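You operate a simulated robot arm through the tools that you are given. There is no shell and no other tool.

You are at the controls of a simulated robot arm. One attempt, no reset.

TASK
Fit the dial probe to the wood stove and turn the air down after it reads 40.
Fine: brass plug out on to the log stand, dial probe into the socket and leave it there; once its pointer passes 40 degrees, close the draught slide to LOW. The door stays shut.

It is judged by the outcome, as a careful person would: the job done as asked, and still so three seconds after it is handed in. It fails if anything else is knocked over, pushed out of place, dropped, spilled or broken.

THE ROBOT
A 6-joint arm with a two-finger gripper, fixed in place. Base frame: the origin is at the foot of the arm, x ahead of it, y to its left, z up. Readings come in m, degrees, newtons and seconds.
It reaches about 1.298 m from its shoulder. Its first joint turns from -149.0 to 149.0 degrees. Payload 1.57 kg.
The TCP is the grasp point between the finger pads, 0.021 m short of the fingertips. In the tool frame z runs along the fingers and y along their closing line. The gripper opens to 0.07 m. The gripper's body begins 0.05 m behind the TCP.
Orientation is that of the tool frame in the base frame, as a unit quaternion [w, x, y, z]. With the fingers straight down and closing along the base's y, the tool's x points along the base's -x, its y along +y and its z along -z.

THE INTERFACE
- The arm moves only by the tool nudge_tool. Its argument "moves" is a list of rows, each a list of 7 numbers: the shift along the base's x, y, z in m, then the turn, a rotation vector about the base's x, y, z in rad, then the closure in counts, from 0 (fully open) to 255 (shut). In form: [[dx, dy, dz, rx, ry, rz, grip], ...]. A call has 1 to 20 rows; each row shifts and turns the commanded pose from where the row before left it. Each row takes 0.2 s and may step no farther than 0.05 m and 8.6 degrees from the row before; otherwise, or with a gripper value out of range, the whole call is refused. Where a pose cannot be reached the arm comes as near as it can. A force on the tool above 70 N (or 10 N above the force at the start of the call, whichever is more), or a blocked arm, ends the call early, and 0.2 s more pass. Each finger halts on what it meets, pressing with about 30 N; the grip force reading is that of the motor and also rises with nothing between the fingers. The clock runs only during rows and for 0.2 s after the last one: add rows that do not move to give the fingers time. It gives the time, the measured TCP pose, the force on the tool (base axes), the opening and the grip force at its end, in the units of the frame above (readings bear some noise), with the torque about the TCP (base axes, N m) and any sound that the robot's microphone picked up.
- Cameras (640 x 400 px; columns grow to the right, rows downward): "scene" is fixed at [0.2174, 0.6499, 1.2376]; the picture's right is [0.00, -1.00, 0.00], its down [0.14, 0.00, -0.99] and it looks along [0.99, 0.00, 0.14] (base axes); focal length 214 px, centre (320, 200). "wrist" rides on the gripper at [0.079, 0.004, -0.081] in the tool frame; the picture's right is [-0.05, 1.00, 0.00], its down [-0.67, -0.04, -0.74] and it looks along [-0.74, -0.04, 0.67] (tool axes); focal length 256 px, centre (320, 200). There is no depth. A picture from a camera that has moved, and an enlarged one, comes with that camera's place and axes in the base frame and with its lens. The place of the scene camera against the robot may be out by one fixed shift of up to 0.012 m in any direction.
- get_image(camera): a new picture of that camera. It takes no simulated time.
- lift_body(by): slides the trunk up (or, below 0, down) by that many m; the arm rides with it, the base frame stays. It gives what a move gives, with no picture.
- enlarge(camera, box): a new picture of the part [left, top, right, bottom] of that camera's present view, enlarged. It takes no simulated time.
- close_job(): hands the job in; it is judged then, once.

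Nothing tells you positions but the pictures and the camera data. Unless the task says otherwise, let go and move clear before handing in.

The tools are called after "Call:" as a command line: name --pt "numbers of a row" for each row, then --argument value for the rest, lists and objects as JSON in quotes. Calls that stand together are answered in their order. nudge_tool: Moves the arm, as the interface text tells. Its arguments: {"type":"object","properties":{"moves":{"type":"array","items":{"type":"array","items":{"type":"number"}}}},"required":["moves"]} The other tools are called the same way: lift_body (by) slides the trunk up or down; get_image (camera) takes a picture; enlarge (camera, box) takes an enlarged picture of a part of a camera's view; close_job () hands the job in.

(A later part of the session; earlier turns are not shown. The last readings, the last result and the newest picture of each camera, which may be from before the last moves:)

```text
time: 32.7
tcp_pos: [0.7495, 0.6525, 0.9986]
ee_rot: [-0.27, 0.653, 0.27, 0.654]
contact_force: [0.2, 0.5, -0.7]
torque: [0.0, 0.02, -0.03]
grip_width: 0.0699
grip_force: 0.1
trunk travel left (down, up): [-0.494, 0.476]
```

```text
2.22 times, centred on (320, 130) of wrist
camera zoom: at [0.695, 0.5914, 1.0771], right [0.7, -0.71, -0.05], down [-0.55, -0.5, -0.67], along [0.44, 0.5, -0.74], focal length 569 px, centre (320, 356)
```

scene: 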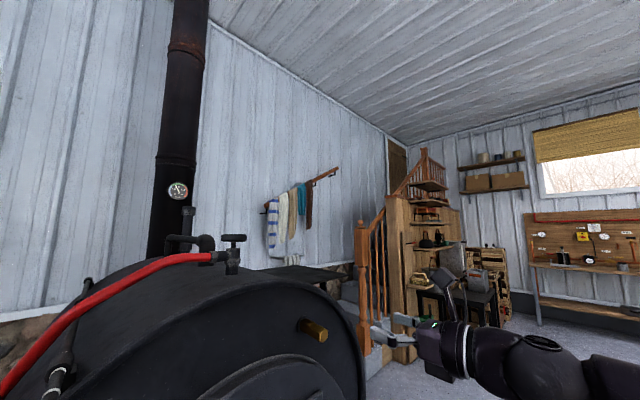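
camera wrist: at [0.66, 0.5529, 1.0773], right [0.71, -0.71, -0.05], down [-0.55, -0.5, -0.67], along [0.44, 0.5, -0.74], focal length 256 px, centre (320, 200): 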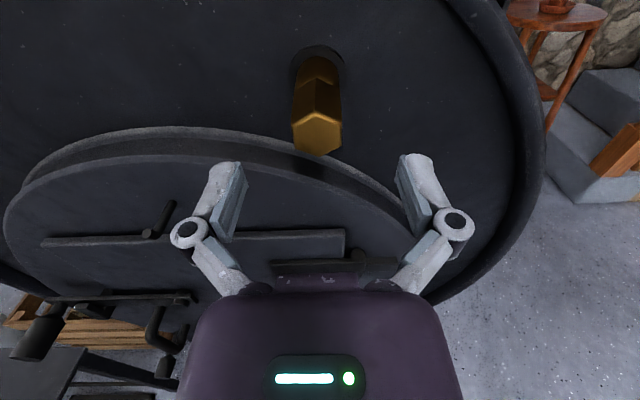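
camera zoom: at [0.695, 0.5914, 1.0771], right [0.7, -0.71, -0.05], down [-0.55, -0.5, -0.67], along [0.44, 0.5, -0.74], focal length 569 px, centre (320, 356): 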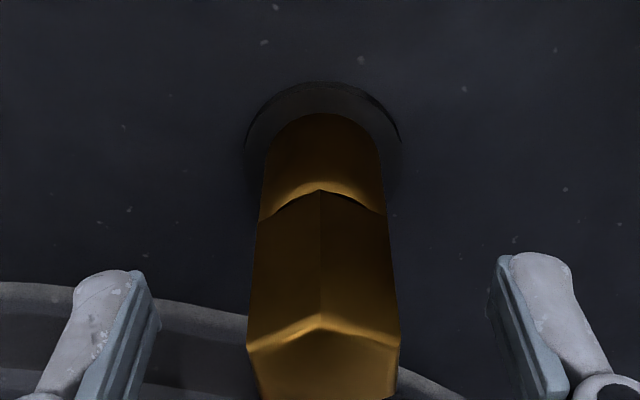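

The hex sits centred between the fingers. Closing now.

Call:
nudge_tool --pt "0 0 0 0 0 0 130" --pt "0 0 0 0 0 0 190" --pt "0 0 0 0 0 0 255" --pt "0 0 0 0 0 0 255" --pt "0 0 0 0 0 0 255"

Call:
enlarge --camera "wrist" --box '[200, 40, 440, 220]'

```text
time: 33.9
tcp_pos: [0.749, 0.6513, 0.9997]
ee_rot: [-0.271, 0.654, 0.269, 0.653]
contact_force: [-1.5, -3.6, -1.7]
torque: [-0.09, 0.08, 0.0]
grip_width: 0.0308
grip_force: 29.5
trunk travel left (down, up): [-0.494, 0.476]
```

```text
2.22 times, centred on (320, 130) of wrist
camera zoom: at [0.6949, 0.5909, 1.0773], right [0.7, -0.71, -0.05], down [-0.55, -0.5, -0.67], along [0.44, 0.5, -0.74], focal length 569 px, centre (320, 356)
```

zoom: 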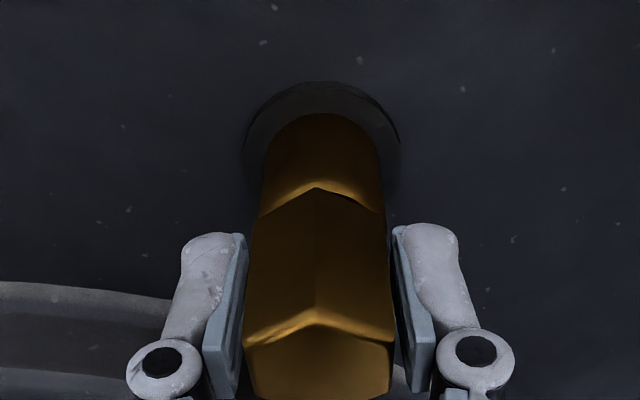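

The grip is firm at 31 mm with about 30 N. I'll pull the plug straight out along −n in small steps and watch the force.

Call:
nudge_tool --pt "-0.003 -0.003 0 0 0 0 255" --pt "-0.004 -0.004 0 0 0 0 255" --pt "-0.007 -0.007 0 0 0 0 255" --pt "-0.007 -0.007 0 0 0 0 255"

Call:
enlarge --camera "wrist" --box '[200, 40, 440, 220]'

```text
time: 34.9
tcp_pos: [0.7294, 0.6321, 0.9998]
ee_rot: [-0.271, 0.654, 0.27, 0.653]
contact_force: [0.5, -0.6, 0.1]
torque: [0.04, 0.01, -0.02]
grip_width: 0.0309
grip_force: 30.0
trunk travel left (down, up): [-0.494, 0.476]
```

```text
2.22 times, centred on (320, 130) of wrist
camera zoom: at [0.6739, 0.5711, 1.0772], right [0.71, -0.71, -0.05], down [-0.55, -0.5, -0.67], along [0.44, 0.5, -0.74], focal length 569 px, centre (320, 356)
```

zoom: 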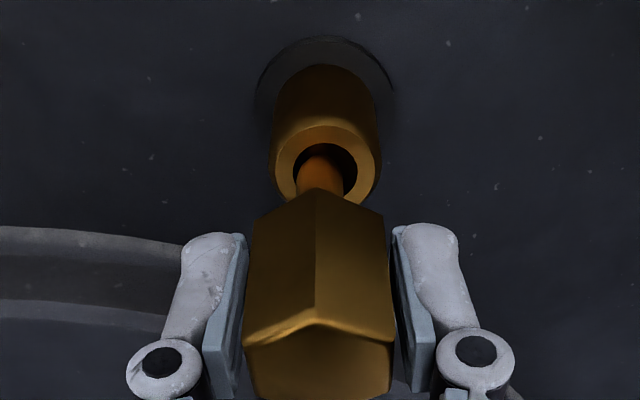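

The plug's hex is leaving a protruding brass socket tube, and its thin stem is visible. It slides freely, so I'll keep pulling straight back until it's fully clear.

Call:
nudge_tool --pt "-0.012 -0.012 0 0 0 0 255" --pt "-0.015 -0.015 0 0 0 0 255" --pt "-0.015 -0.015 0 0 0 0 255" --pt "-0.015 -0.015 0 0 0 0 255" --pt "-0.015 -0.015 0 0 0 0 255"

Call:
get_image --camera "wrist"

Call:
enlarge --camera "wrist" --box '[240, 30, 400, 200]'

Call:
get_image --camera "scene"

```text
time: 36.1
tcp_pos: [0.656, 0.5592, 0.9987]
ee_rot: [-0.27, 0.653, 0.27, 0.653]
contact_force: [-0.1, 0.2, 0.2]
torque: [0.0, -0.02, 0.02]
grip_width: 0.031
grip_force: 30.0
out of reach, approached as far as the arm can: row 5
trunk travel left (down, up): [-0.494, 0.476]
```

```text
taken
camera wrist: at [0.6011, 0.4988, 1.0773], right [0.71, -0.71, -0.05], down [-0.55, -0.5, -0.67], along [0.44, 0.5, -0.74], focal length 256 px, centre (320, 200)
```

wrist: 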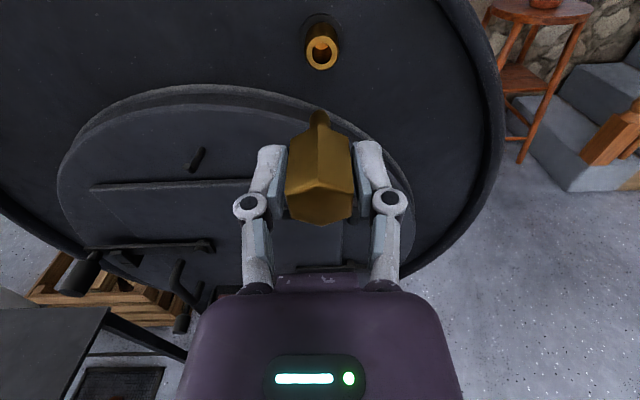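

```text
2.35 times, centred on (320, 115) of wrist
camera zoom: at [0.6011, 0.4988, 1.0773], right [0.71, -0.71, -0.05], down [-0.55, -0.5, -0.67], along [0.44, 0.5, -0.74], focal length 602 px, centre (320, 400)
```

zoom: 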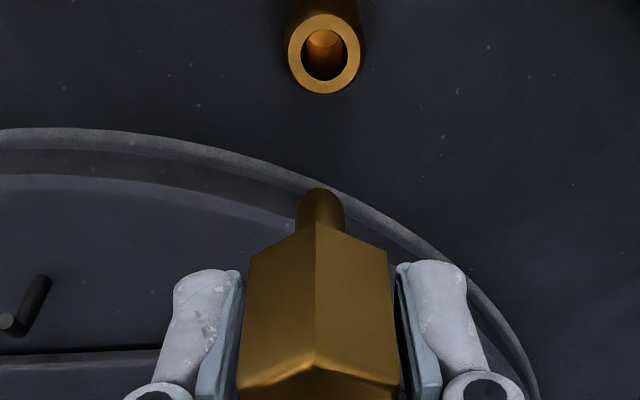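

```text
taken
```

scene: 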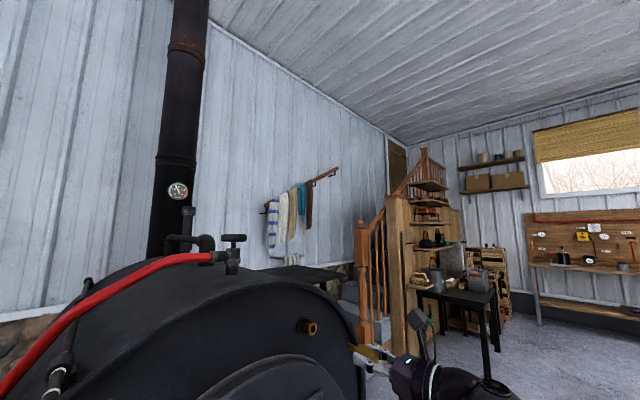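

The plug is free: a 40 mm hex with a short thin stem. The socket mouth is near (0.768, 0.669, 0.999), with a bore of about 16 mm. I'll back away with the plug, then swing the hand so it can lay the plug on the stand over the stand's free edge, away from the probe.

Call:
nudge_tool --pt "-0.025 -0.025 0.02 0 0 0 255" --pt "-0.03 -0.03 0.02 0 0 0 255" --pt "-0.03 -0.03 0.02 0 0 0 255" --pt "-0.03 -0.03 0.02 0 0 0 255" --pt "0 0 0.02 0 0 0.1428 255" --pt "0 0 0 0 0 0.1428 255" --pt "0 0 0 0 0 0.1428 255" --pt "0 0 0 0 0 0.1428 255" --pt "0 0 0 0 0 0.1428 255" --pt "0 0 0 0 0 0.1428 255"

Call:
get_image --camera "wrist"

Call:
get_image --camera "scene"

```text
time: 38.3
tcp_pos: [0.5488, 0.451, 0.999]
ee_rot: [0.518, -0.482, -0.518, -0.481]
contact_force: [-0.2, -0.6, -0.6]
torque: [-0.04, 0.01, -0.02]
grip_width: 0.0308
grip_force: 30.1
out of reach, approached as far as the arm can: row 1, 2, 3, 4, 5
trunk travel left (down, up): [-0.494, 0.476]
```

```text
taken
camera wrist: at [0.5595, 0.3701, 1.0771], right [1.0, 0.07, -0.05], down [0.02, -0.75, -0.67], along [-0.09, 0.66, -0.74], focal length 256 px, centre (320, 200)
```

wrist: 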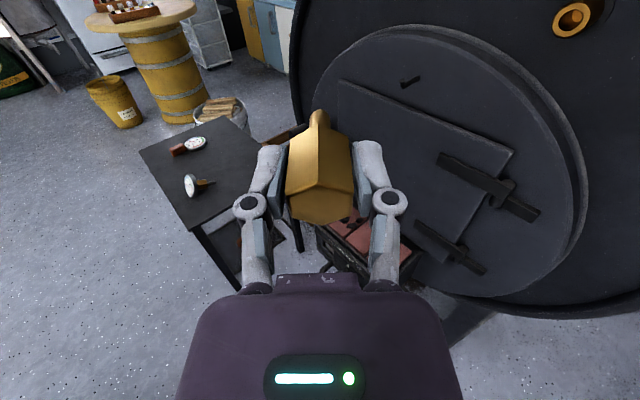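

```text
taken
```

scene: 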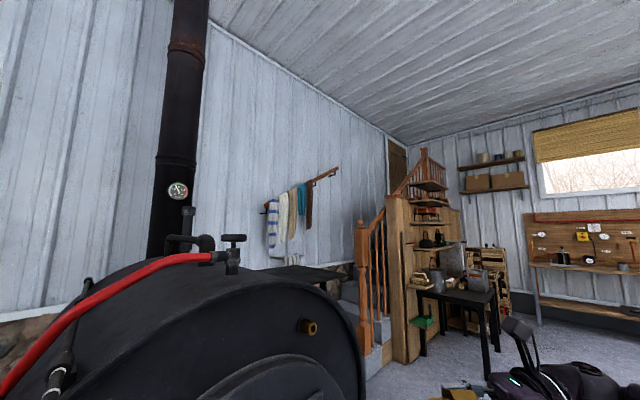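

The trunk alone sets height (the arm works in a level plane), which is fine. The plug is held securely and I can see the stand ahead-left. I'll turn to heading 135° and move to just outside the stand's edge, still high above it.

Call:
nudge_tool --pt "-0.02 0.035 0 0 0 0.143 255" --pt "-0.02 0.035 0 0 0 0.143 255" --pt "-0.02 0.035 0 0 0 0.143 255" --pt "-0.02 0.035 0 0 0 0.143 255" --pt "-0.02 0.035 0 0 0 0.143 255" --pt "-0.025 0.04 0 0 0 0 255" --pt "-0.025 0.04 0 0 0 0 255" --pt "-0.025 0.04 0 0 0 0 255" --pt "-0.025 0.04 0 0 0 0 255"

Call:
get_image --camera "wrist"

Call:
get_image --camera "scene"

```text
time: 40.3
tcp_pos: [0.3484, 0.7887, 0.9979]
ee_rot: [-0.653, 0.271, 0.654, 0.27]
contact_force: [0.0, 0.0, -1.2]
torque: [0.01, -0.01, 0.01]
grip_width: 0.031
grip_force: 30.0
trunk travel left (down, up): [-0.494, 0.476]
```

```text
taken
camera wrist: at [0.4077, 0.7341, 1.0769], right [0.71, 0.71, -0.05], down [0.5, -0.55, -0.67], along [-0.5, 0.44, -0.74], focal length 256 px, centre (320, 200)
```

wrist: 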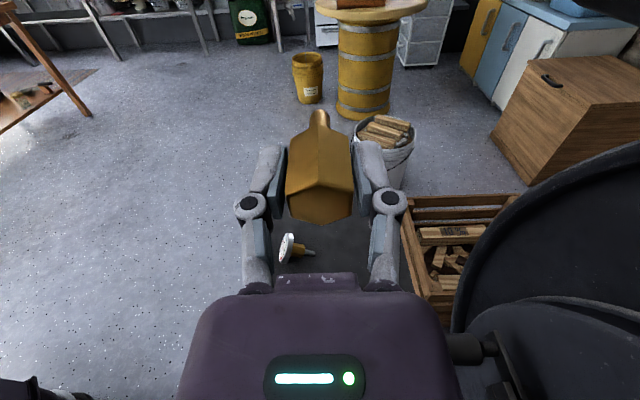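

```text
taken
```

scene: 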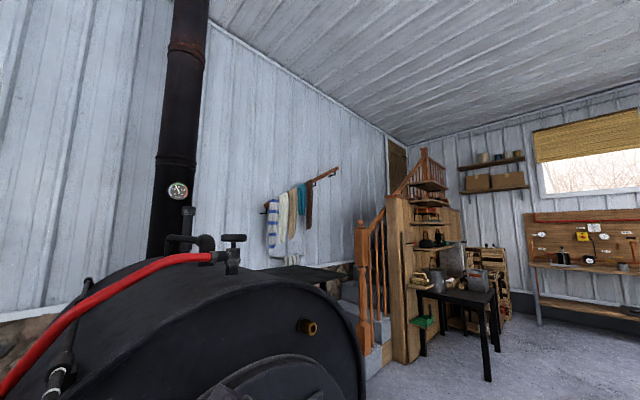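

The plug is in hand just outside the stand's stove-side edge; the stove face is to the right with safe clearance. I'll lower the trunk most of the way and check the view.

Call:
lift_body --by -0.3

Call:
get_image --camera "wrist"

Call:
get_image --camera "scene"

```text
time: 43.3
tcp_pos: [0.3467, 0.7889, 0.6991]
ee_rot: [-0.653, 0.271, 0.654, 0.269]
contact_force: [0.1, -0.2, -0.3]
torque: [0.01, -0.01, 0.01]
grip_width: 0.0308
grip_force: 30.1
trunk travel left (down, up): [-0.194, 0.776]
```

```text
taken
camera wrist: at [0.4079, 0.7334, 0.7771], right [0.71, 0.71, -0.05], down [0.5, -0.55, -0.67], along [-0.5, 0.44, -0.74], focal length 256 px, centre (320, 200)
```

wrist: 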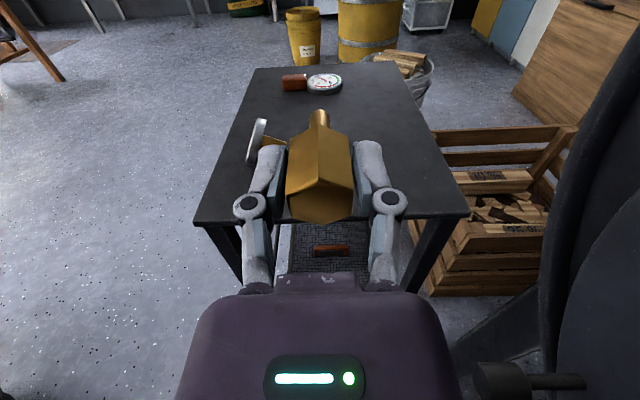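

```text
taken
```

scene: 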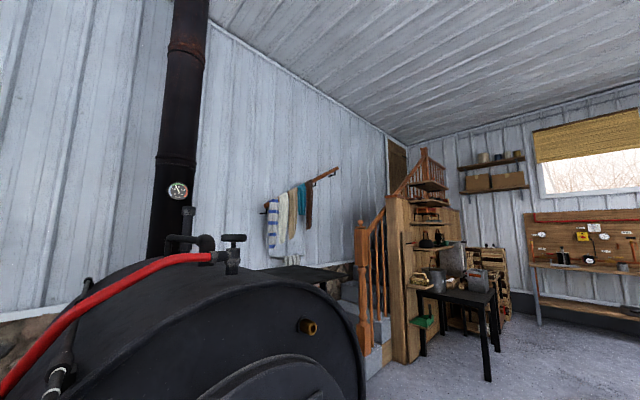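

The stand's corners project exactly where I had them (edge A–C at z≈0.51). Something from the stove front shows at the lower right; I'll check it before lowering further.

Call:
enlarge --camera "wrist" --box '[400, 240, 640, 400]'

Call:
enlarge --camera "wrist" --box '[180, 60, 480, 240]'

```text
2.50 times, centred on (520, 320) of wrist
camera zoom: at [0.4079, 0.7334, 0.7771], right [0.71, 0.71, -0.05], down [0.5, -0.55, -0.67], along [-0.5, 0.44, -0.74], focal length 640 px, centre (-180, -100)
```

zoom: 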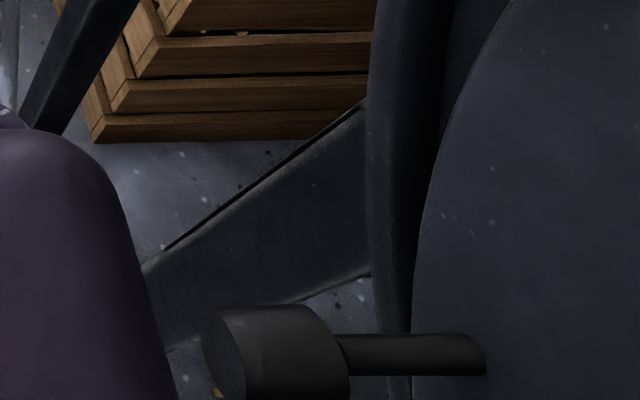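

```text
2.13 times, centred on (330, 150) of wrist
camera zoom: at [0.4079, 0.7334, 0.7771], right [0.71, 0.71, -0.05], down [0.5, -0.55, -0.67], along [-0.5, 0.44, -0.74], focal length 546 px, centre (299, 307)
```

zoom: 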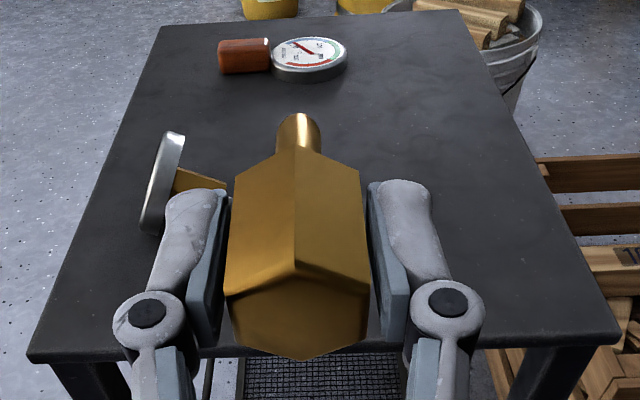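

The black knob on the stove front ends around n≈0.94 m (distance along the stove normal), while the hand stays at n≤0.86, so it's clear. I'll lower to just above the stand's level and check again before sliding in.

Call:
lift_body --by -0.135

Call:
get_image --camera "wrist"

```text
time: 44.9
tcp_pos: [0.3464, 0.7881, 0.5638]
ee_rot: [-0.653, 0.272, 0.653, 0.271]
contact_force: [0.6, -0.1, -0.1]
torque: [-0.02, -0.01, -0.04]
grip_width: 0.0307
grip_force: 30.1
trunk travel left (down, up): [-0.059, 0.911]
```

```text
taken
camera wrist: at [0.4078, 0.7334, 0.6421], right [0.71, 0.71, -0.05], down [0.5, -0.55, -0.67], along [-0.5, 0.44, -0.74], focal length 256 px, centre (320, 200)
```

wrist: 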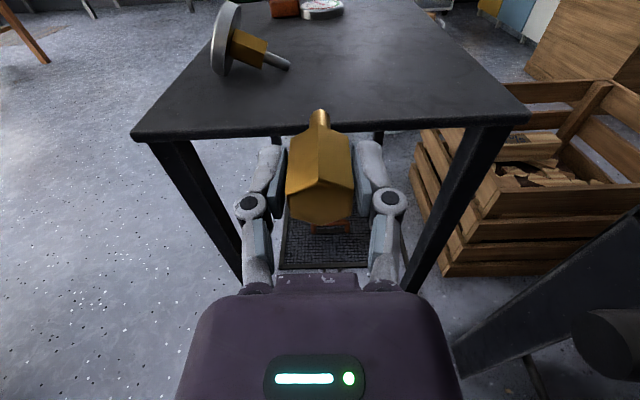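

The stand top works out at z≈0.509. This is also a fine view of the probe lying on its dial rim and stem tip; I'll zoom in for its geometry before sliding the plug in.

Call:
enlarge --camera "wrist" --box '[190, 0, 310, 90]'

```text
4.44 times, centred on (250, 45) of wrist
camera zoom: at [0.4078, 0.7334, 0.6421], right [0.71, 0.71, -0.05], down [0.5, -0.55, -0.67], along [-0.5, 0.44, -0.74], focal length 1138 px, centre (631, 889)
```

zoom: 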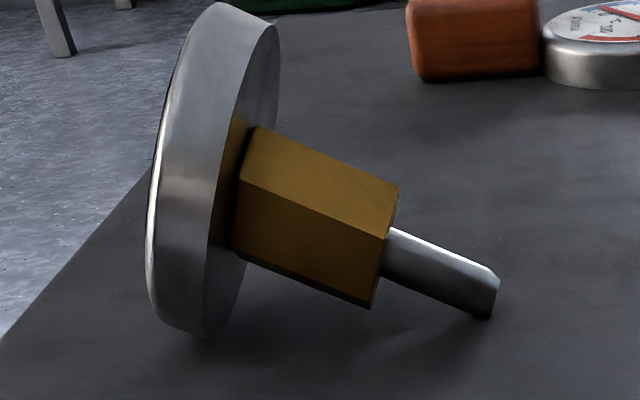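

The probe's hex has flats facing sideways, hex centre about (0.121, 0.899, 0.538), tilt ~28°, dial about 80 mm across. Now I'll slide the plug in over the stand's edge, about 35 mm above the top and clear of the probe.

Call:
nudge_tool --pt "-0.0274 0.0274 0 0 0 0 255" --pt "-0.0274 0.0274 0 0 0 0 255" --pt "-0.0274 0.0274 0 0 0 0 255" --pt "-0.0274 0.0274 0 0 0 0 255"

Call:
get_image --camera "wrist"

```text
time: 45.9
tcp_pos: [0.2392, 0.899, 0.563]
ee_rot: [-0.653, 0.272, 0.654, 0.271]
contact_force: [-0.2, -0.3, 0.0]
torque: [0.01, 0.0, -0.03]
grip_width: 0.0308
grip_force: 30.2
trunk travel left (down, up): [-0.059, 0.911]
```

```text
taken
camera wrist: at [0.3001, 0.8438, 0.642], right [0.71, 0.71, -0.05], down [0.5, -0.55, -0.66], along [-0.5, 0.44, -0.75], focal length 256 px, centre (320, 200)
```

wrist: 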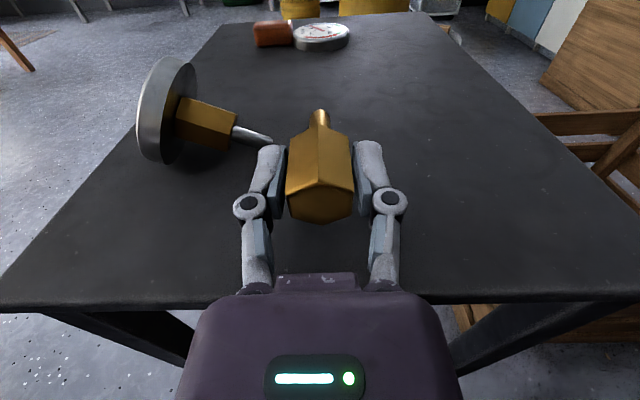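

The plug hangs over the free part of the stand near the edge, clear of the probe tip, with the palm outside the edge. I'll lower it gently until it touches.

Call:
lift_body --by -0.034

Call:
lift_body --by -0.003

```text
time: 46.7
tcp_pos: [0.2393, 0.8976, 0.5324]
ee_rot: [0.653, -0.27, -0.653, -0.271]
contact_force: [-4.6, 2.0, 15.6]
torque: [0.17, 0.22, 0.04]
grip_width: 0.0304
grip_force: 29.9
trunk travel left (down, up): [-0.025, 0.945]
```

```text
time: 47.2
tcp_pos: [0.2394, 0.897, 0.5288]
ee_rot: [0.654, -0.271, -0.652, -0.272]
contact_force: [-5.0, -0.1, 23.2]
torque: [0.29, 0.31, 0.06]
grip_width: 0.0305
grip_force: 30.1
trunk travel left (down, up): [-0.022, 0.948]
```

Contact made (23 N, slightly more than needed). I'll ease up a few millimetres so the plug rests lightly, then open the fingers.

Call:
lift_body --by 0.006

Call:
get_image --camera "wrist"

```text
time: 47.8
tcp_pos: [0.2408, 0.8973, 0.5317]
ee_rot: [-0.651, 0.272, 0.655, 0.27]
contact_force: [-0.2, -0.4, 0.2]
torque: [-0.04, -0.01, 0.04]
grip_width: 0.0306
grip_force: 29.6
trunk travel left (down, up): [-0.028, 0.942]
```

```text
taken
camera wrist: at [0.3006, 0.8434, 0.6105], right [0.71, 0.7, -0.05], down [0.5, -0.55, -0.66], along [-0.5, 0.44, -0.75], focal length 256 px, centre (320, 200)
```

wrist: 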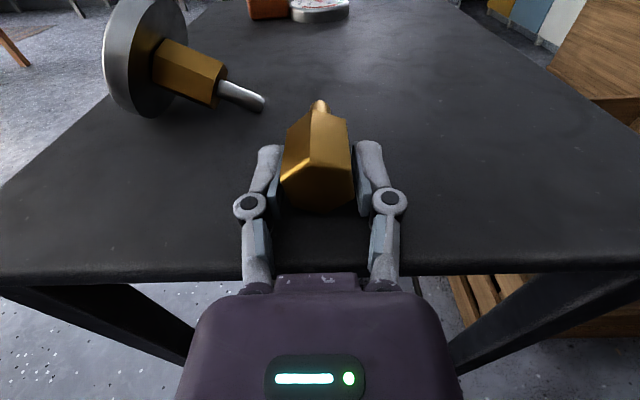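

The plug shifted a little in the grip from the contact. I'll zoom to see how it sits before letting go.

Call:
enlarge --camera "wrist" --box '[220, 60, 420, 240]'

```text
2.22 times, centred on (320, 150) of wrist
camera zoom: at [0.3006, 0.8434, 0.6105], right [0.71, 0.7, -0.05], down [0.5, -0.55, -0.66], along [-0.5, 0.44, -0.75], focal length 569 px, centre (320, 311)
```

zoom: 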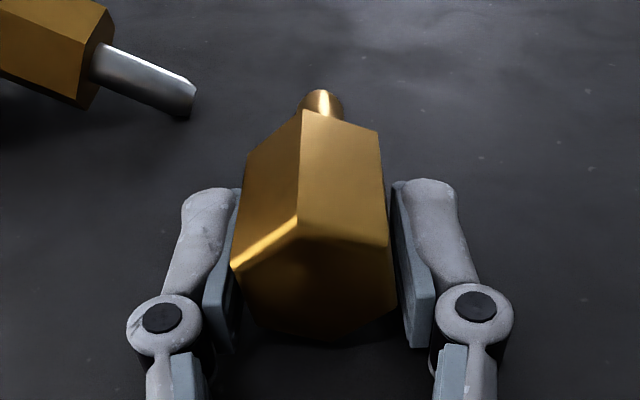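

The plug is nearly level with its lower edge at the stand top. I'll lower 2 mm to a light touch and open the fingers gradually.

Call:
lift_body --by -0.002

Call:
nudge_tool --pt "0 0 0 0 0 0 140" --pt "0 0 0 0 0 0 130" --pt "0 0 0 0 0 0 120" --pt "0 0 0 0 0 0 110" --pt "0 0 0 0 0 0 100"

Call:
enlarge --camera "wrist" --box '[220, 60, 420, 240]'

```text
time: 48.3
tcp_pos: [0.2401, 0.8976, 0.5308]
ee_rot: [-0.652, 0.272, 0.654, 0.27]
contact_force: [0.4, -0.3, 0.5]
torque: [0.03, 0.0, 0.0]
grip_width: 0.0306
grip_force: 29.9
trunk travel left (down, up): [-0.026, 0.944]
```

```text
time: 49.5
tcp_pos: [0.2404, 0.8977, 0.5317]
ee_rot: [-0.653, 0.271, 0.654, 0.27]
contact_force: [0.7, 0.8, 0.4]
torque: [-0.02, 0.0, 0.01]
grip_width: 0.0424
grip_force: 0.1
trunk travel left (down, up): [-0.026, 0.944]
```

```text
2.22 times, centred on (320, 150) of wrist
camera zoom: at [0.3004, 0.8433, 0.609], right [0.71, 0.71, -0.05], down [0.5, -0.55, -0.66], along [-0.5, 0.44, -0.75], focal length 569 px, centre (320, 311)
```

zoom: 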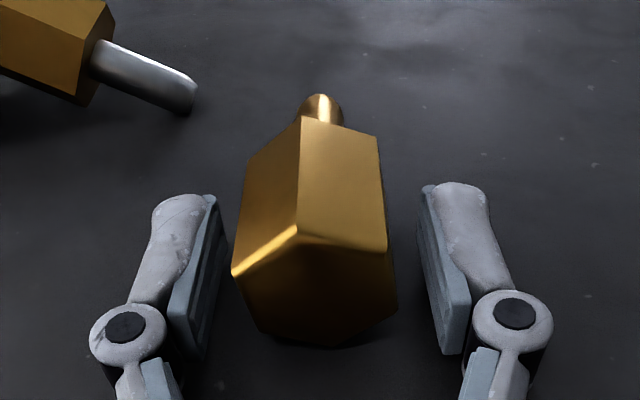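

The plug rests on the stand without moving. I'll open a little more and back the fingers straight out over the edge.

Call:
nudge_tool --pt "0 0 0 0 0 0 60" --pt "0 0 0 0 0 0 60" --pt "0.02 -0.02 0 0 0 0 60" --pt "0.03 -0.03 0 0 0 0 60" --pt "0.03 -0.03 0 0 0 0 60" --pt "0.03 -0.03 0 0 0 0 60"

Call:
get_image --camera "wrist"

Call:
enlarge --camera "wrist" --box '[180, 0, 440, 160]'

```text
time: 50.9
tcp_pos: [0.351, 0.7862, 0.5307]
ee_rot: [-0.652, 0.272, 0.654, 0.27]
contact_force: [-1.3, -0.5, -0.2]
torque: [-0.02, 0.02, 0.02]
grip_width: 0.0537
grip_force: 0.1
trunk travel left (down, up): [-0.026, 0.944]
```

```text
taken
camera wrist: at [0.4105, 0.7314, 0.6089], right [0.71, 0.71, -0.05], down [0.5, -0.55, -0.66], along [-0.5, 0.44, -0.75], focal length 256 px, centre (320, 200)
```

wrist: 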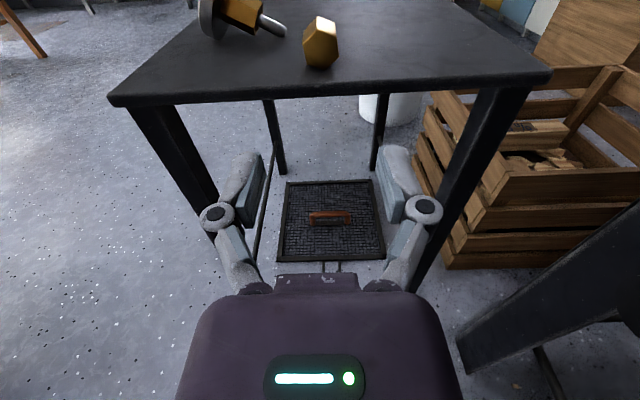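

```text
2.46 times, centred on (310, 80) of wrist
camera zoom: at [0.4105, 0.7314, 0.6089], right [0.71, 0.71, -0.05], down [0.5, -0.55, -0.66], along [-0.5, 0.44, -0.75], focal length 630 px, centre (345, 495)
```

zoom: 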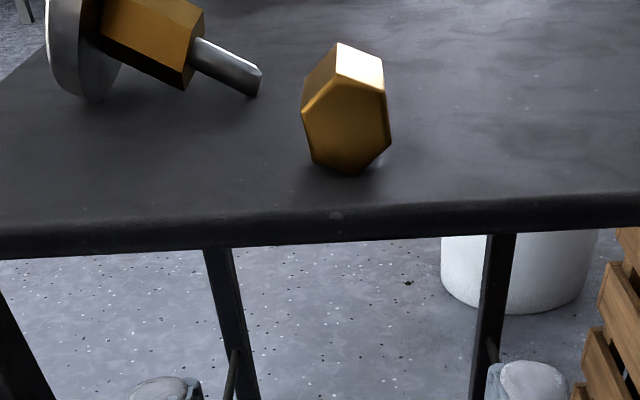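

The plug is lying on the stand, clear of everything. Next I'll raise the trunk and turn the hand fingers-down with a ~28° lean so the fingers are square to the probe's axis, with the camera on the outer side.

Call:
lift_body --by 0.45

Call:
nudge_tool --pt "-0.03 -0.02 0 0 0 0 0" --pt "-0.03 -0.02 0 0 0 0 0" --pt "-0.02 -0.02 0 0.0025 -0.0926 0.1111 0" --pt "0 0 0 0.0025 -0.0926 0.1111 0" --pt "0 0 0 0.0025 -0.0926 0.1111 0" --pt "0 0 0 0.0025 -0.0926 0.1111 0" --pt "0 0 0 0.0025 -0.0926 0.1111 0" --pt "0 0 0 0.0025 -0.0926 0.1111 0" --pt "0 0 0 0.0025 -0.0926 0.1111 0" --pt "0 0 0 0.0025 -0.0926 0.1111 0" --pt "0 0 0 0.0025 -0.0926 0.1111 0" --pt "0 0 0 0.0025 -0.0926 0.1111 0" --pt "0 0 0 0.0025 -0.0926 0.1111 0" --pt "0 0 0 0.0025 -0.0926 0.1111 0" --pt "0 0 0 0.0025 -0.0926 0.1111 0"

Call:
get_image --camera "wrist"

Call:
get_image --camera "scene"

```text
refused: 0.45 is not a number from -0.4 to 0.4
```

```text
time: 54.1
tcp_pos: [0.2569, 0.7333, 0.3689]
ee_rot: [-0.243, -0.377, 0.891, -0.076]
contact_force: [-0.3, -0.7, -0.3]
torque: [-0.01, -0.01, -0.01]
grip_width: 0.0698
grip_force: 0.2
out of reach, approached as far as the arm can: row 3, 4, 5, 6, 7, 8, 9, 10, 11, 12, 13, 14, 15
trunk travel left (down, up): [-0.026, 0.944]
```

```text
taken
camera wrist: at [0.2367, 0.7111, 0.4777], right [-0.67, 0.74, 0.02], down [0.7, 0.63, 0.32], along [0.22, 0.23, -0.95], focal length 256 px, centre (320, 200)
```

wrist: 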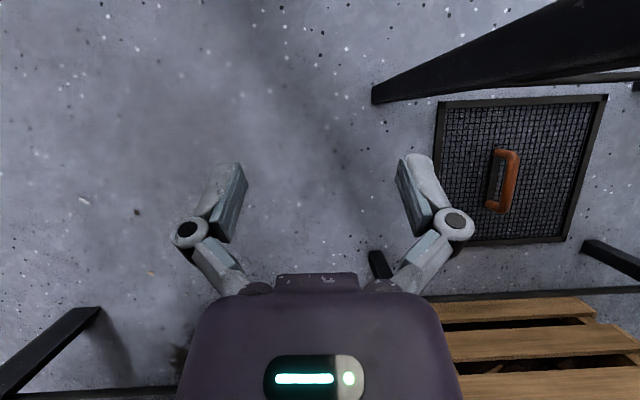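

```text
taken
```

scene: 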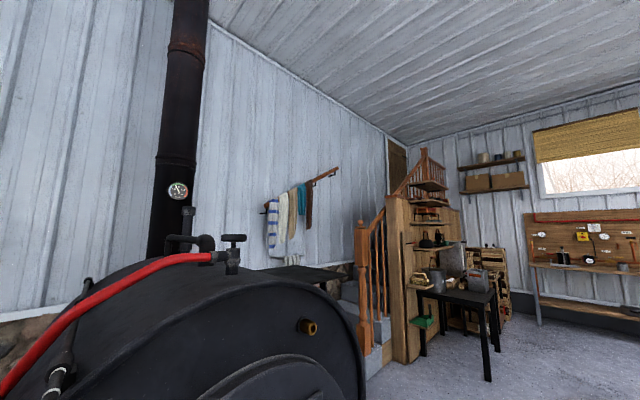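

The lift was refused (0.4 m limit per call) while the wrist turn ran at the low height; no contact occurred, and the hand sits ~9 cm outside the stand edge. I'll step further from the stand, then raise the trunk, one call at a time.

Call:
nudge_tool --pt "0.015 -0.015 0 0 0 0 0" --pt "0.015 -0.015 0 0 0 0 0"

```text
time: 54.7
tcp_pos: [0.2814, 0.7061, 0.3689]
ee_rot: [-0.247, -0.372, 0.892, -0.065]
contact_force: [0.5, -0.7, -0.1]
torque: [-0.01, 0.02, -0.02]
grip_width: 0.07
grip_force: 0.1
out of reach, approached as far as the arm can: row 2
trunk travel left (down, up): [-0.026, 0.944]
```

Call:
lift_body --by 0.4

Call:
get_image --camera "wrist"

```text
time: 58.5
tcp_pos: [0.2811, 0.7062, 0.7688]
ee_rot: [-0.247, -0.373, 0.892, -0.066]
contact_force: [0.6, -0.2, 0.1]
torque: [0.04, 0.0, 0.03]
grip_width: 0.0698
grip_force: 0.0
trunk travel left (down, up): [-0.426, 0.544]
```

```text
taken
camera wrist: at [0.2625, 0.6828, 0.8777], right [-0.66, 0.75, 0.04], down [0.72, 0.62, 0.32], along [0.21, 0.24, -0.95], focal length 256 px, centre (320, 200)
```

wrist: 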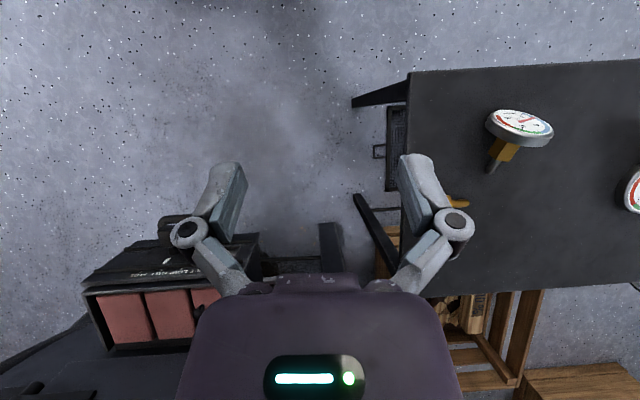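

I'm at a safe height now and can see the probe, the plug and the draught box together. I'll move over the probe for a straight-down look to measure its axis.

Call:
nudge_tool --pt "-0.036 0.022 0 0 0 0 0" --pt "-0.036 0.022 0 0 0 0 0" --pt "-0.036 0.022 0 0 0 0 0" --pt "-0.036 0.022 0 0 0 0 0" --pt "-0.036 0.022 0 0 0 0 0" --pt "-0.036 0.022 0 0 0 0 0"

Call:
get_image --camera "wrist"

Call:
enlarge --camera "wrist" --box '[240, 100, 440, 260]'

```text
time: 59.9
tcp_pos: [0.0643, 0.837, 0.7691]
ee_rot: [-0.247, -0.373, 0.892, -0.065]
contact_force: [-0.4, -0.2, 0.5]
torque: [0.02, 0.0, 0.01]
grip_width: 0.0696
grip_force: 0.0
trunk travel left (down, up): [-0.426, 0.544]
```

```text
taken
camera wrist: at [0.0462, 0.8142, 0.8777], right [-0.66, 0.75, 0.04], down [0.72, 0.62, 0.32], along [0.21, 0.24, -0.95], focal length 256 px, centre (320, 200)
```

wrist: 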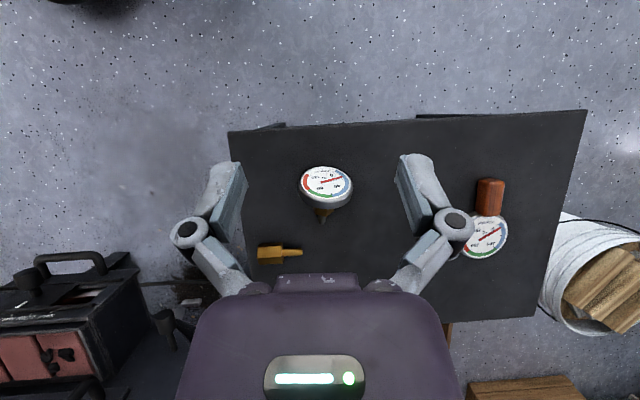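

```text
2.50 times, centred on (340, 180) of wrist
camera zoom: at [0.0462, 0.8142, 0.8777], right [-0.66, 0.75, 0.04], down [0.72, 0.62, 0.32], along [0.21, 0.24, -0.95], focal length 640 px, centre (270, 250)
```

zoom: 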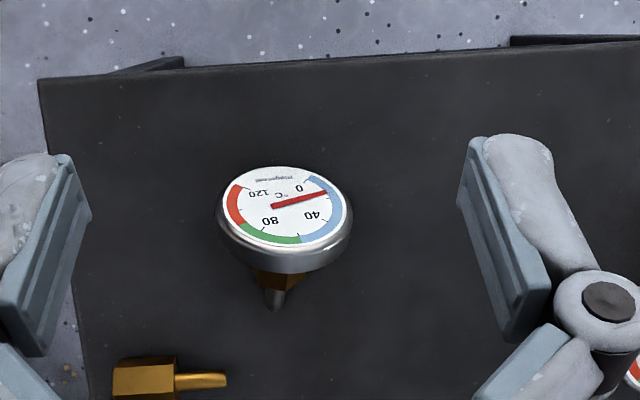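

The dial reads about 20 on a 0–120 °C scale. From here I get the probe axis at about azimuth 39°, with hex centre near (0.118, 0.902, 0.537). I'll square the hand to that axis and move above it for a check.

Call:
nudge_tool --pt "0 0 0 -0.0297 -0.0658 -0.095 0" --pt "0.0242 0.025 0 0 0 0 0" --pt "0.0242 0.025 0 0 0 0 0" --pt "0.0242 0.025 0 0 0 0 0" --pt "0.0242 0.025 0 0 0 0 0" --pt "0 0 0 0 0 0 0"

Call:
get_image --camera "wrist"

Call:
enlarge --camera "wrist" --box '[220, 60, 420, 220]'

```text
time: 61.3
tcp_pos: [0.1609, 0.9377, 0.767]
ee_rot: [-0.226, -0.324, 0.915, -0.08]
contact_force: [0.4, 0.3, -0.9]
torque: [0.01, -0.01, 0.02]
grip_width: 0.0702
grip_force: 0.1
out of reach, approached as far as the arm can: row 1
trunk travel left (down, up): [-0.426, 0.544]
```

```text
taken
camera wrist: at [0.1328, 0.9203, 0.8737], right [-0.59, 0.81, -0.02], down [0.75, 0.56, 0.35], along [0.29, 0.19, -0.94], focal length 256 px, centre (320, 200)
```

wrist: 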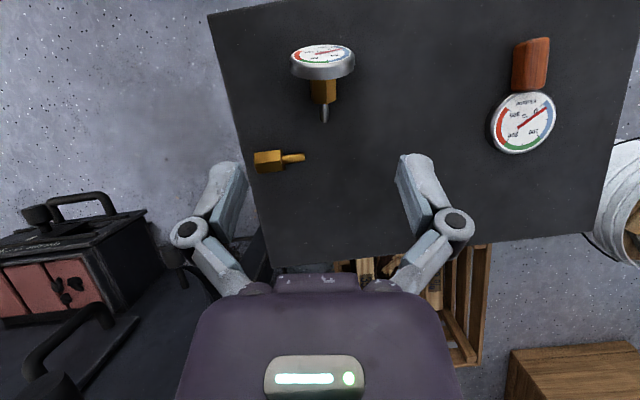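

```text
2.50 times, centred on (320, 140) of wrist
camera zoom: at [0.1328, 0.9203, 0.8737], right [-0.59, 0.81, -0.02], down [0.75, 0.56, 0.35], along [0.29, 0.19, -0.94], focal length 640 px, centre (320, 350)
```

zoom: 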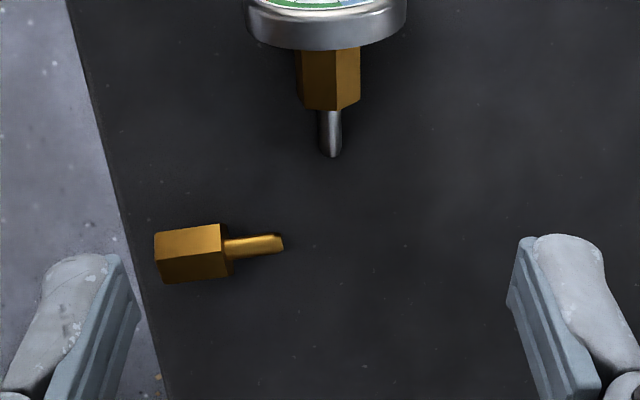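

The probe now lines up between the fingers. Because its dial leans over the hex, I'll descend about 30 mm to the stem side of it, then slide in horizontally. First shift and lower partway.

Call:
nudge_tool --pt "-0.0186 -0.0151 0 0 0 0 0" --pt "0 0 0 0 0 0 0"

Call:
lift_body --by -0.14

Call:
get_image --camera "wrist"

Call:
enlarge --camera "wrist" --box '[200, 20, 440, 200]'

```text
time: 61.9
tcp_pos: [0.1445, 0.921, 0.7655]
ee_rot: [-0.225, -0.324, 0.915, -0.08]
contact_force: [-0.5, 0.0, 0.7]
torque: [0.03, 0.0, -0.02]
grip_width: 0.0704
grip_force: 0.0
trunk travel left (down, up): [-0.426, 0.544]
```

```text
time: 63.6
tcp_pos: [0.1434, 0.9212, 0.6268]
ee_rot: [-0.224, -0.324, 0.916, -0.079]
contact_force: [-1.2, 0.6, 0.0]
torque: [0.02, 0.02, 0.05]
grip_width: 0.0698
grip_force: 0.1
trunk travel left (down, up): [-0.286, 0.684]
```

```text
taken
camera wrist: at [0.1154, 0.9044, 0.7337], right [-0.59, 0.81, -0.02], down [0.75, 0.56, 0.35], along [0.3, 0.19, -0.94], focal length 256 px, centre (320, 200)
```

wrist: 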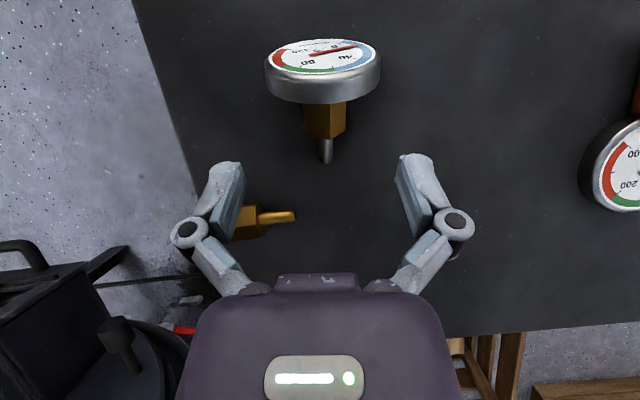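

```text
2.22 times, centred on (320, 110) of wrist
camera zoom: at [0.1154, 0.9044, 0.7337], right [-0.59, 0.81, -0.02], down [0.75, 0.56, 0.35], along [0.3, 0.19, -0.94], focal length 569 px, centre (320, 400)
```

zoom: 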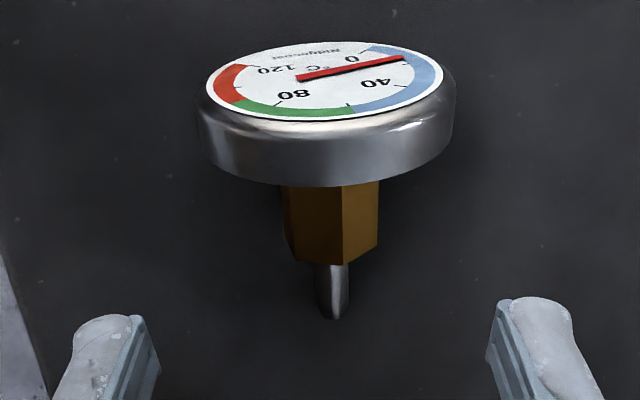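

The probe is centred within ~3 mm and the plug is clear of where the left finger will come down. I'll correct the 3 mm and lower further.

Call:
nudge_tool --pt "-0.0019 0.0023 0 0 0 0 0"

Call:
lift_body --by -0.07

Call:
get_image --camera "wrist"

Call:
enlarge --camera "wrist" --box '[200, 40, 440, 220]'

```text
time: 64.0
tcp_pos: [0.1423, 0.9251, 0.6252]
ee_rot: [-0.226, -0.325, 0.915, -0.081]
contact_force: [-0.4, -0.1, -1.1]
torque: [-0.02, -0.02, 0.03]
grip_width: 0.0699
grip_force: 0.1
trunk travel left (down, up): [-0.286, 0.684]
```

```text
time: 65.1
tcp_pos: [0.1428, 0.9248, 0.5545]
ee_rot: [-0.225, -0.325, 0.915, -0.08]
contact_force: [0.1, -0.3, -0.2]
torque: [0.02, 0.0, 0.02]
grip_width: 0.0702
grip_force: 0.1
trunk travel left (down, up): [-0.216, 0.754]
```

```text
taken
camera wrist: at [0.1135, 0.9065, 0.6638], right [-0.59, 0.81, -0.02], down [0.75, 0.56, 0.35], along [0.3, 0.19, -0.94], focal length 256 px, centre (320, 200)
```

wrist: 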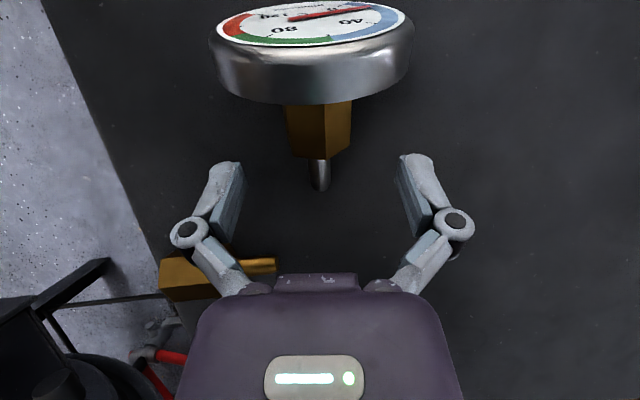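

```text
2.22 times, centred on (320, 130) of wrist
camera zoom: at [0.1135, 0.9065, 0.6638], right [-0.59, 0.81, -0.02], down [0.75, 0.56, 0.35], along [0.3, 0.19, -0.94], focal length 569 px, centre (320, 356)
```

zoom: 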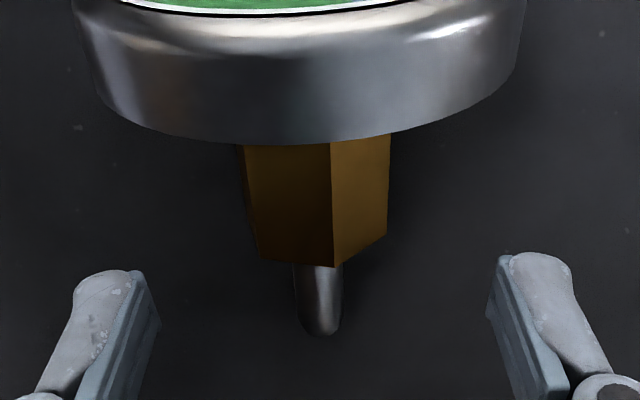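

Alignment is good. I'll lower the last ~14 mm, then slide toward the dial so the fingers straddle the hex.

Call:
lift_body --by -0.0145

Call:
nudge_tool --pt "-0.0085 -0.0069 0 0 0 0 0" --pt "-0.0085 -0.0069 0 0 0 0 0"

Call:
get_image --camera "wrist"

Call:
enlarge --camera "wrist" --box '[200, 40, 440, 220]'

```text
time: 65.7
tcp_pos: [0.142, 0.9242, 0.5413]
ee_rot: [-0.226, -0.324, 0.915, -0.079]
contact_force: [-0.3, 0.3, -0.1]
torque: [0.0, 0.0, 0.02]
grip_width: 0.07
grip_force: 0.1
trunk travel left (down, up): [-0.202, 0.768]
```

```text
time: 66.3
tcp_pos: [0.1247, 0.9115, 0.5411]
ee_rot: [-0.225, -0.324, 0.916, -0.079]
contact_force: [0.1, 0.2, -0.3]
torque: [0.01, -0.02, 0.03]
grip_width: 0.0699
grip_force: 0.1
trunk travel left (down, up): [-0.202, 0.768]
```

```text
taken
camera wrist: at [0.0968, 0.8935, 0.6491], right [-0.59, 0.81, -0.02], down [0.75, 0.56, 0.35], along [0.3, 0.19, -0.94], focal length 256 px, centre (320, 200)
```

wrist: 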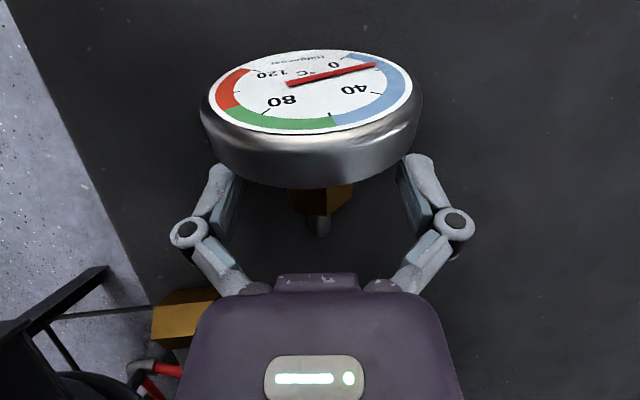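

```text
2.22 times, centred on (320, 130) of wrist
camera zoom: at [0.0968, 0.8935, 0.6491], right [-0.59, 0.81, -0.02], down [0.75, 0.56, 0.35], along [0.3, 0.19, -0.94], focal length 569 px, centre (320, 356)
```

zoom: 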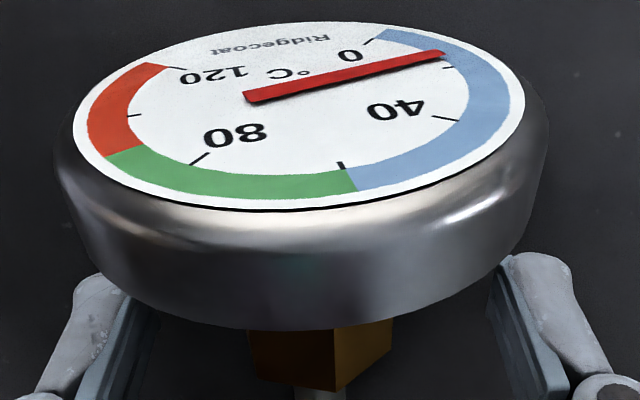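

The fingers now straddle the hex just behind the dial, and the pointer shows about 20 °C. I'll advance another 6 mm and close gently.

Call:
nudge_tool --pt "-0.0047 -0.0038 0 0 0 0 0" --pt "0 0 0 0 0 0 0"

Call:
nudge_tool --pt "0 0 0 0 0 0 60" --pt "0 0 0 0 0 0 100" --pt "0 0 0 0 0 0 130" --pt "0 0 0 0 0 0 160" --pt "0 0 0 0 0 0 255" --pt "0 0 0 0 0 0 255"

Call:
get_image --camera "wrist"

```text
time: 66.9
tcp_pos: [0.1211, 0.9068, 0.5414]
ee_rot: [-0.225, -0.324, 0.916, -0.079]
contact_force: [0.0, -0.8, -0.3]
torque: [0.01, 0.0, 0.02]
grip_width: 0.0698
grip_force: 0.0
trunk travel left (down, up): [-0.202, 0.768]
```

```text
time: 68.3
tcp_pos: [0.1197, 0.9061, 0.5413]
ee_rot: [-0.226, -0.323, 0.916, -0.079]
contact_force: [0.6, -0.2, 2.0]
torque: [-0.05, 0.05, 0.03]
grip_width: 0.0301
grip_force: 30.1
trunk travel left (down, up): [-0.202, 0.768]
```

```text
taken
camera wrist: at [0.0923, 0.8894, 0.6493], right [-0.59, 0.81, -0.02], down [0.75, 0.56, 0.35], along [0.3, 0.19, -0.94], focal length 256 px, centre (320, 200)
```

wrist: 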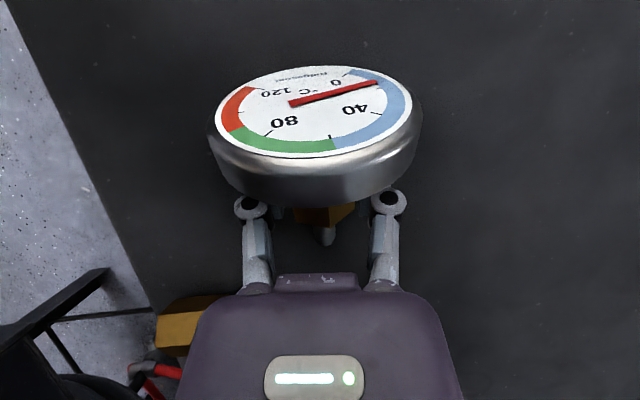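

The hex is gripped (30 mm, 30 N). I'll lift straight up and check that it is held properly.

Call:
lift_body --by 0.03

Call:
lift_body --by 0.17

Call:
get_image --camera "wrist"

```text
time: 69.0
tcp_pos: [0.1211, 0.9065, 0.5717]
ee_rot: [-0.226, -0.325, 0.915, -0.08]
contact_force: [0.1, -0.1, -1.4]
torque: [0.01, -0.01, 0.0]
grip_width: 0.0301
grip_force: 30.3
trunk travel left (down, up): [-0.232, 0.738]
```

```text
time: 71.0
tcp_pos: [0.1208, 0.9072, 0.7417]
ee_rot: [-0.226, -0.324, 0.915, -0.08]
contact_force: [0.5, 0.4, -2.1]
torque: [-0.01, -0.01, 0.0]
grip_width: 0.03
grip_force: 30.3
trunk travel left (down, up): [-0.402, 0.568]
```

```text
taken
camera wrist: at [0.0922, 0.8896, 0.849], right [-0.59, 0.81, -0.02], down [0.75, 0.56, 0.35], along [0.3, 0.19, -0.94], focal length 256 px, centre (320, 200)
```

wrist: 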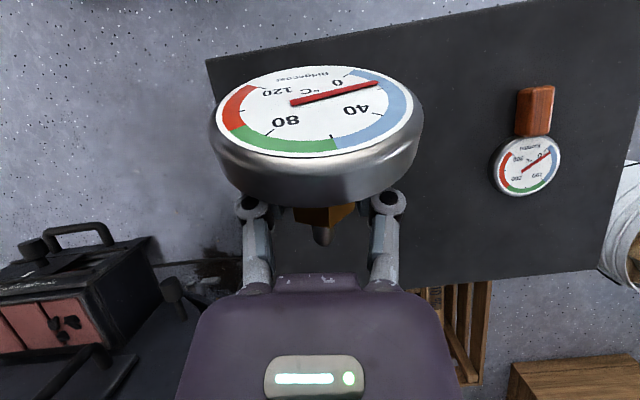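

The probe is held firmly. I'll level its axis (turn ~28°) so the stem points horizontally along the stove normal, fingers straight down.

Call:
nudge_tool --pt "0 0 0 0.0814 -0.0905 0.0257 255" --pt "0 0 0 0.0814 -0.0905 0.0257 255" --pt "0 0 0 0.0814 -0.0905 0.0257 255" --pt "0 0 0 0.0814 -0.0905 0.0257 255" --pt "0 0 0 0 0 0 255"

Call:
get_image --camera "wrist"

Call:
enlarge --camera "wrist" --box '[200, 50, 440, 300]'

```text
time: 72.2
tcp_pos: [0.1044, 0.9089, 0.7282]
ee_rot: [-0.125, -0.379, 0.915, 0.064]
contact_force: [0.1, -0.6, -2.3]
torque: [-0.01, -0.01, -0.02]
grip_width: 0.03
grip_force: 29.9
out of reach, approached as far as the arm can: row 1, 2, 3, 4
trunk travel left (down, up): [-0.402, 0.568]
```

```text
taken
camera wrist: at [0.0683, 0.8537, 0.8196], right [-0.64, 0.74, 0.2], down [0.68, 0.43, 0.59], along [0.35, 0.51, -0.78], focal length 256 px, centre (320, 200)
```

wrist: 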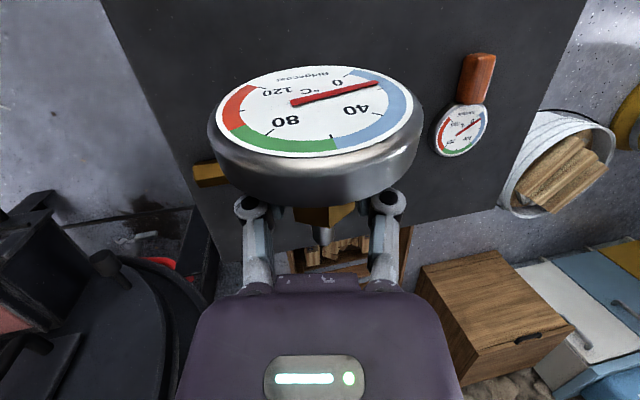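

```text
1.60 times, centred on (320, 175) of wrist
camera zoom: at [0.0683, 0.8537, 0.8196], right [-0.64, 0.74, 0.2], down [0.68, 0.43, 0.59], along [0.35, 0.51, -0.78], focal length 410 px, centre (320, 240)
```

zoom: 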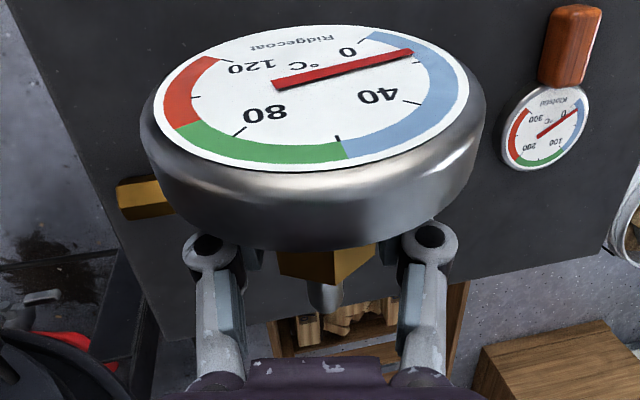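

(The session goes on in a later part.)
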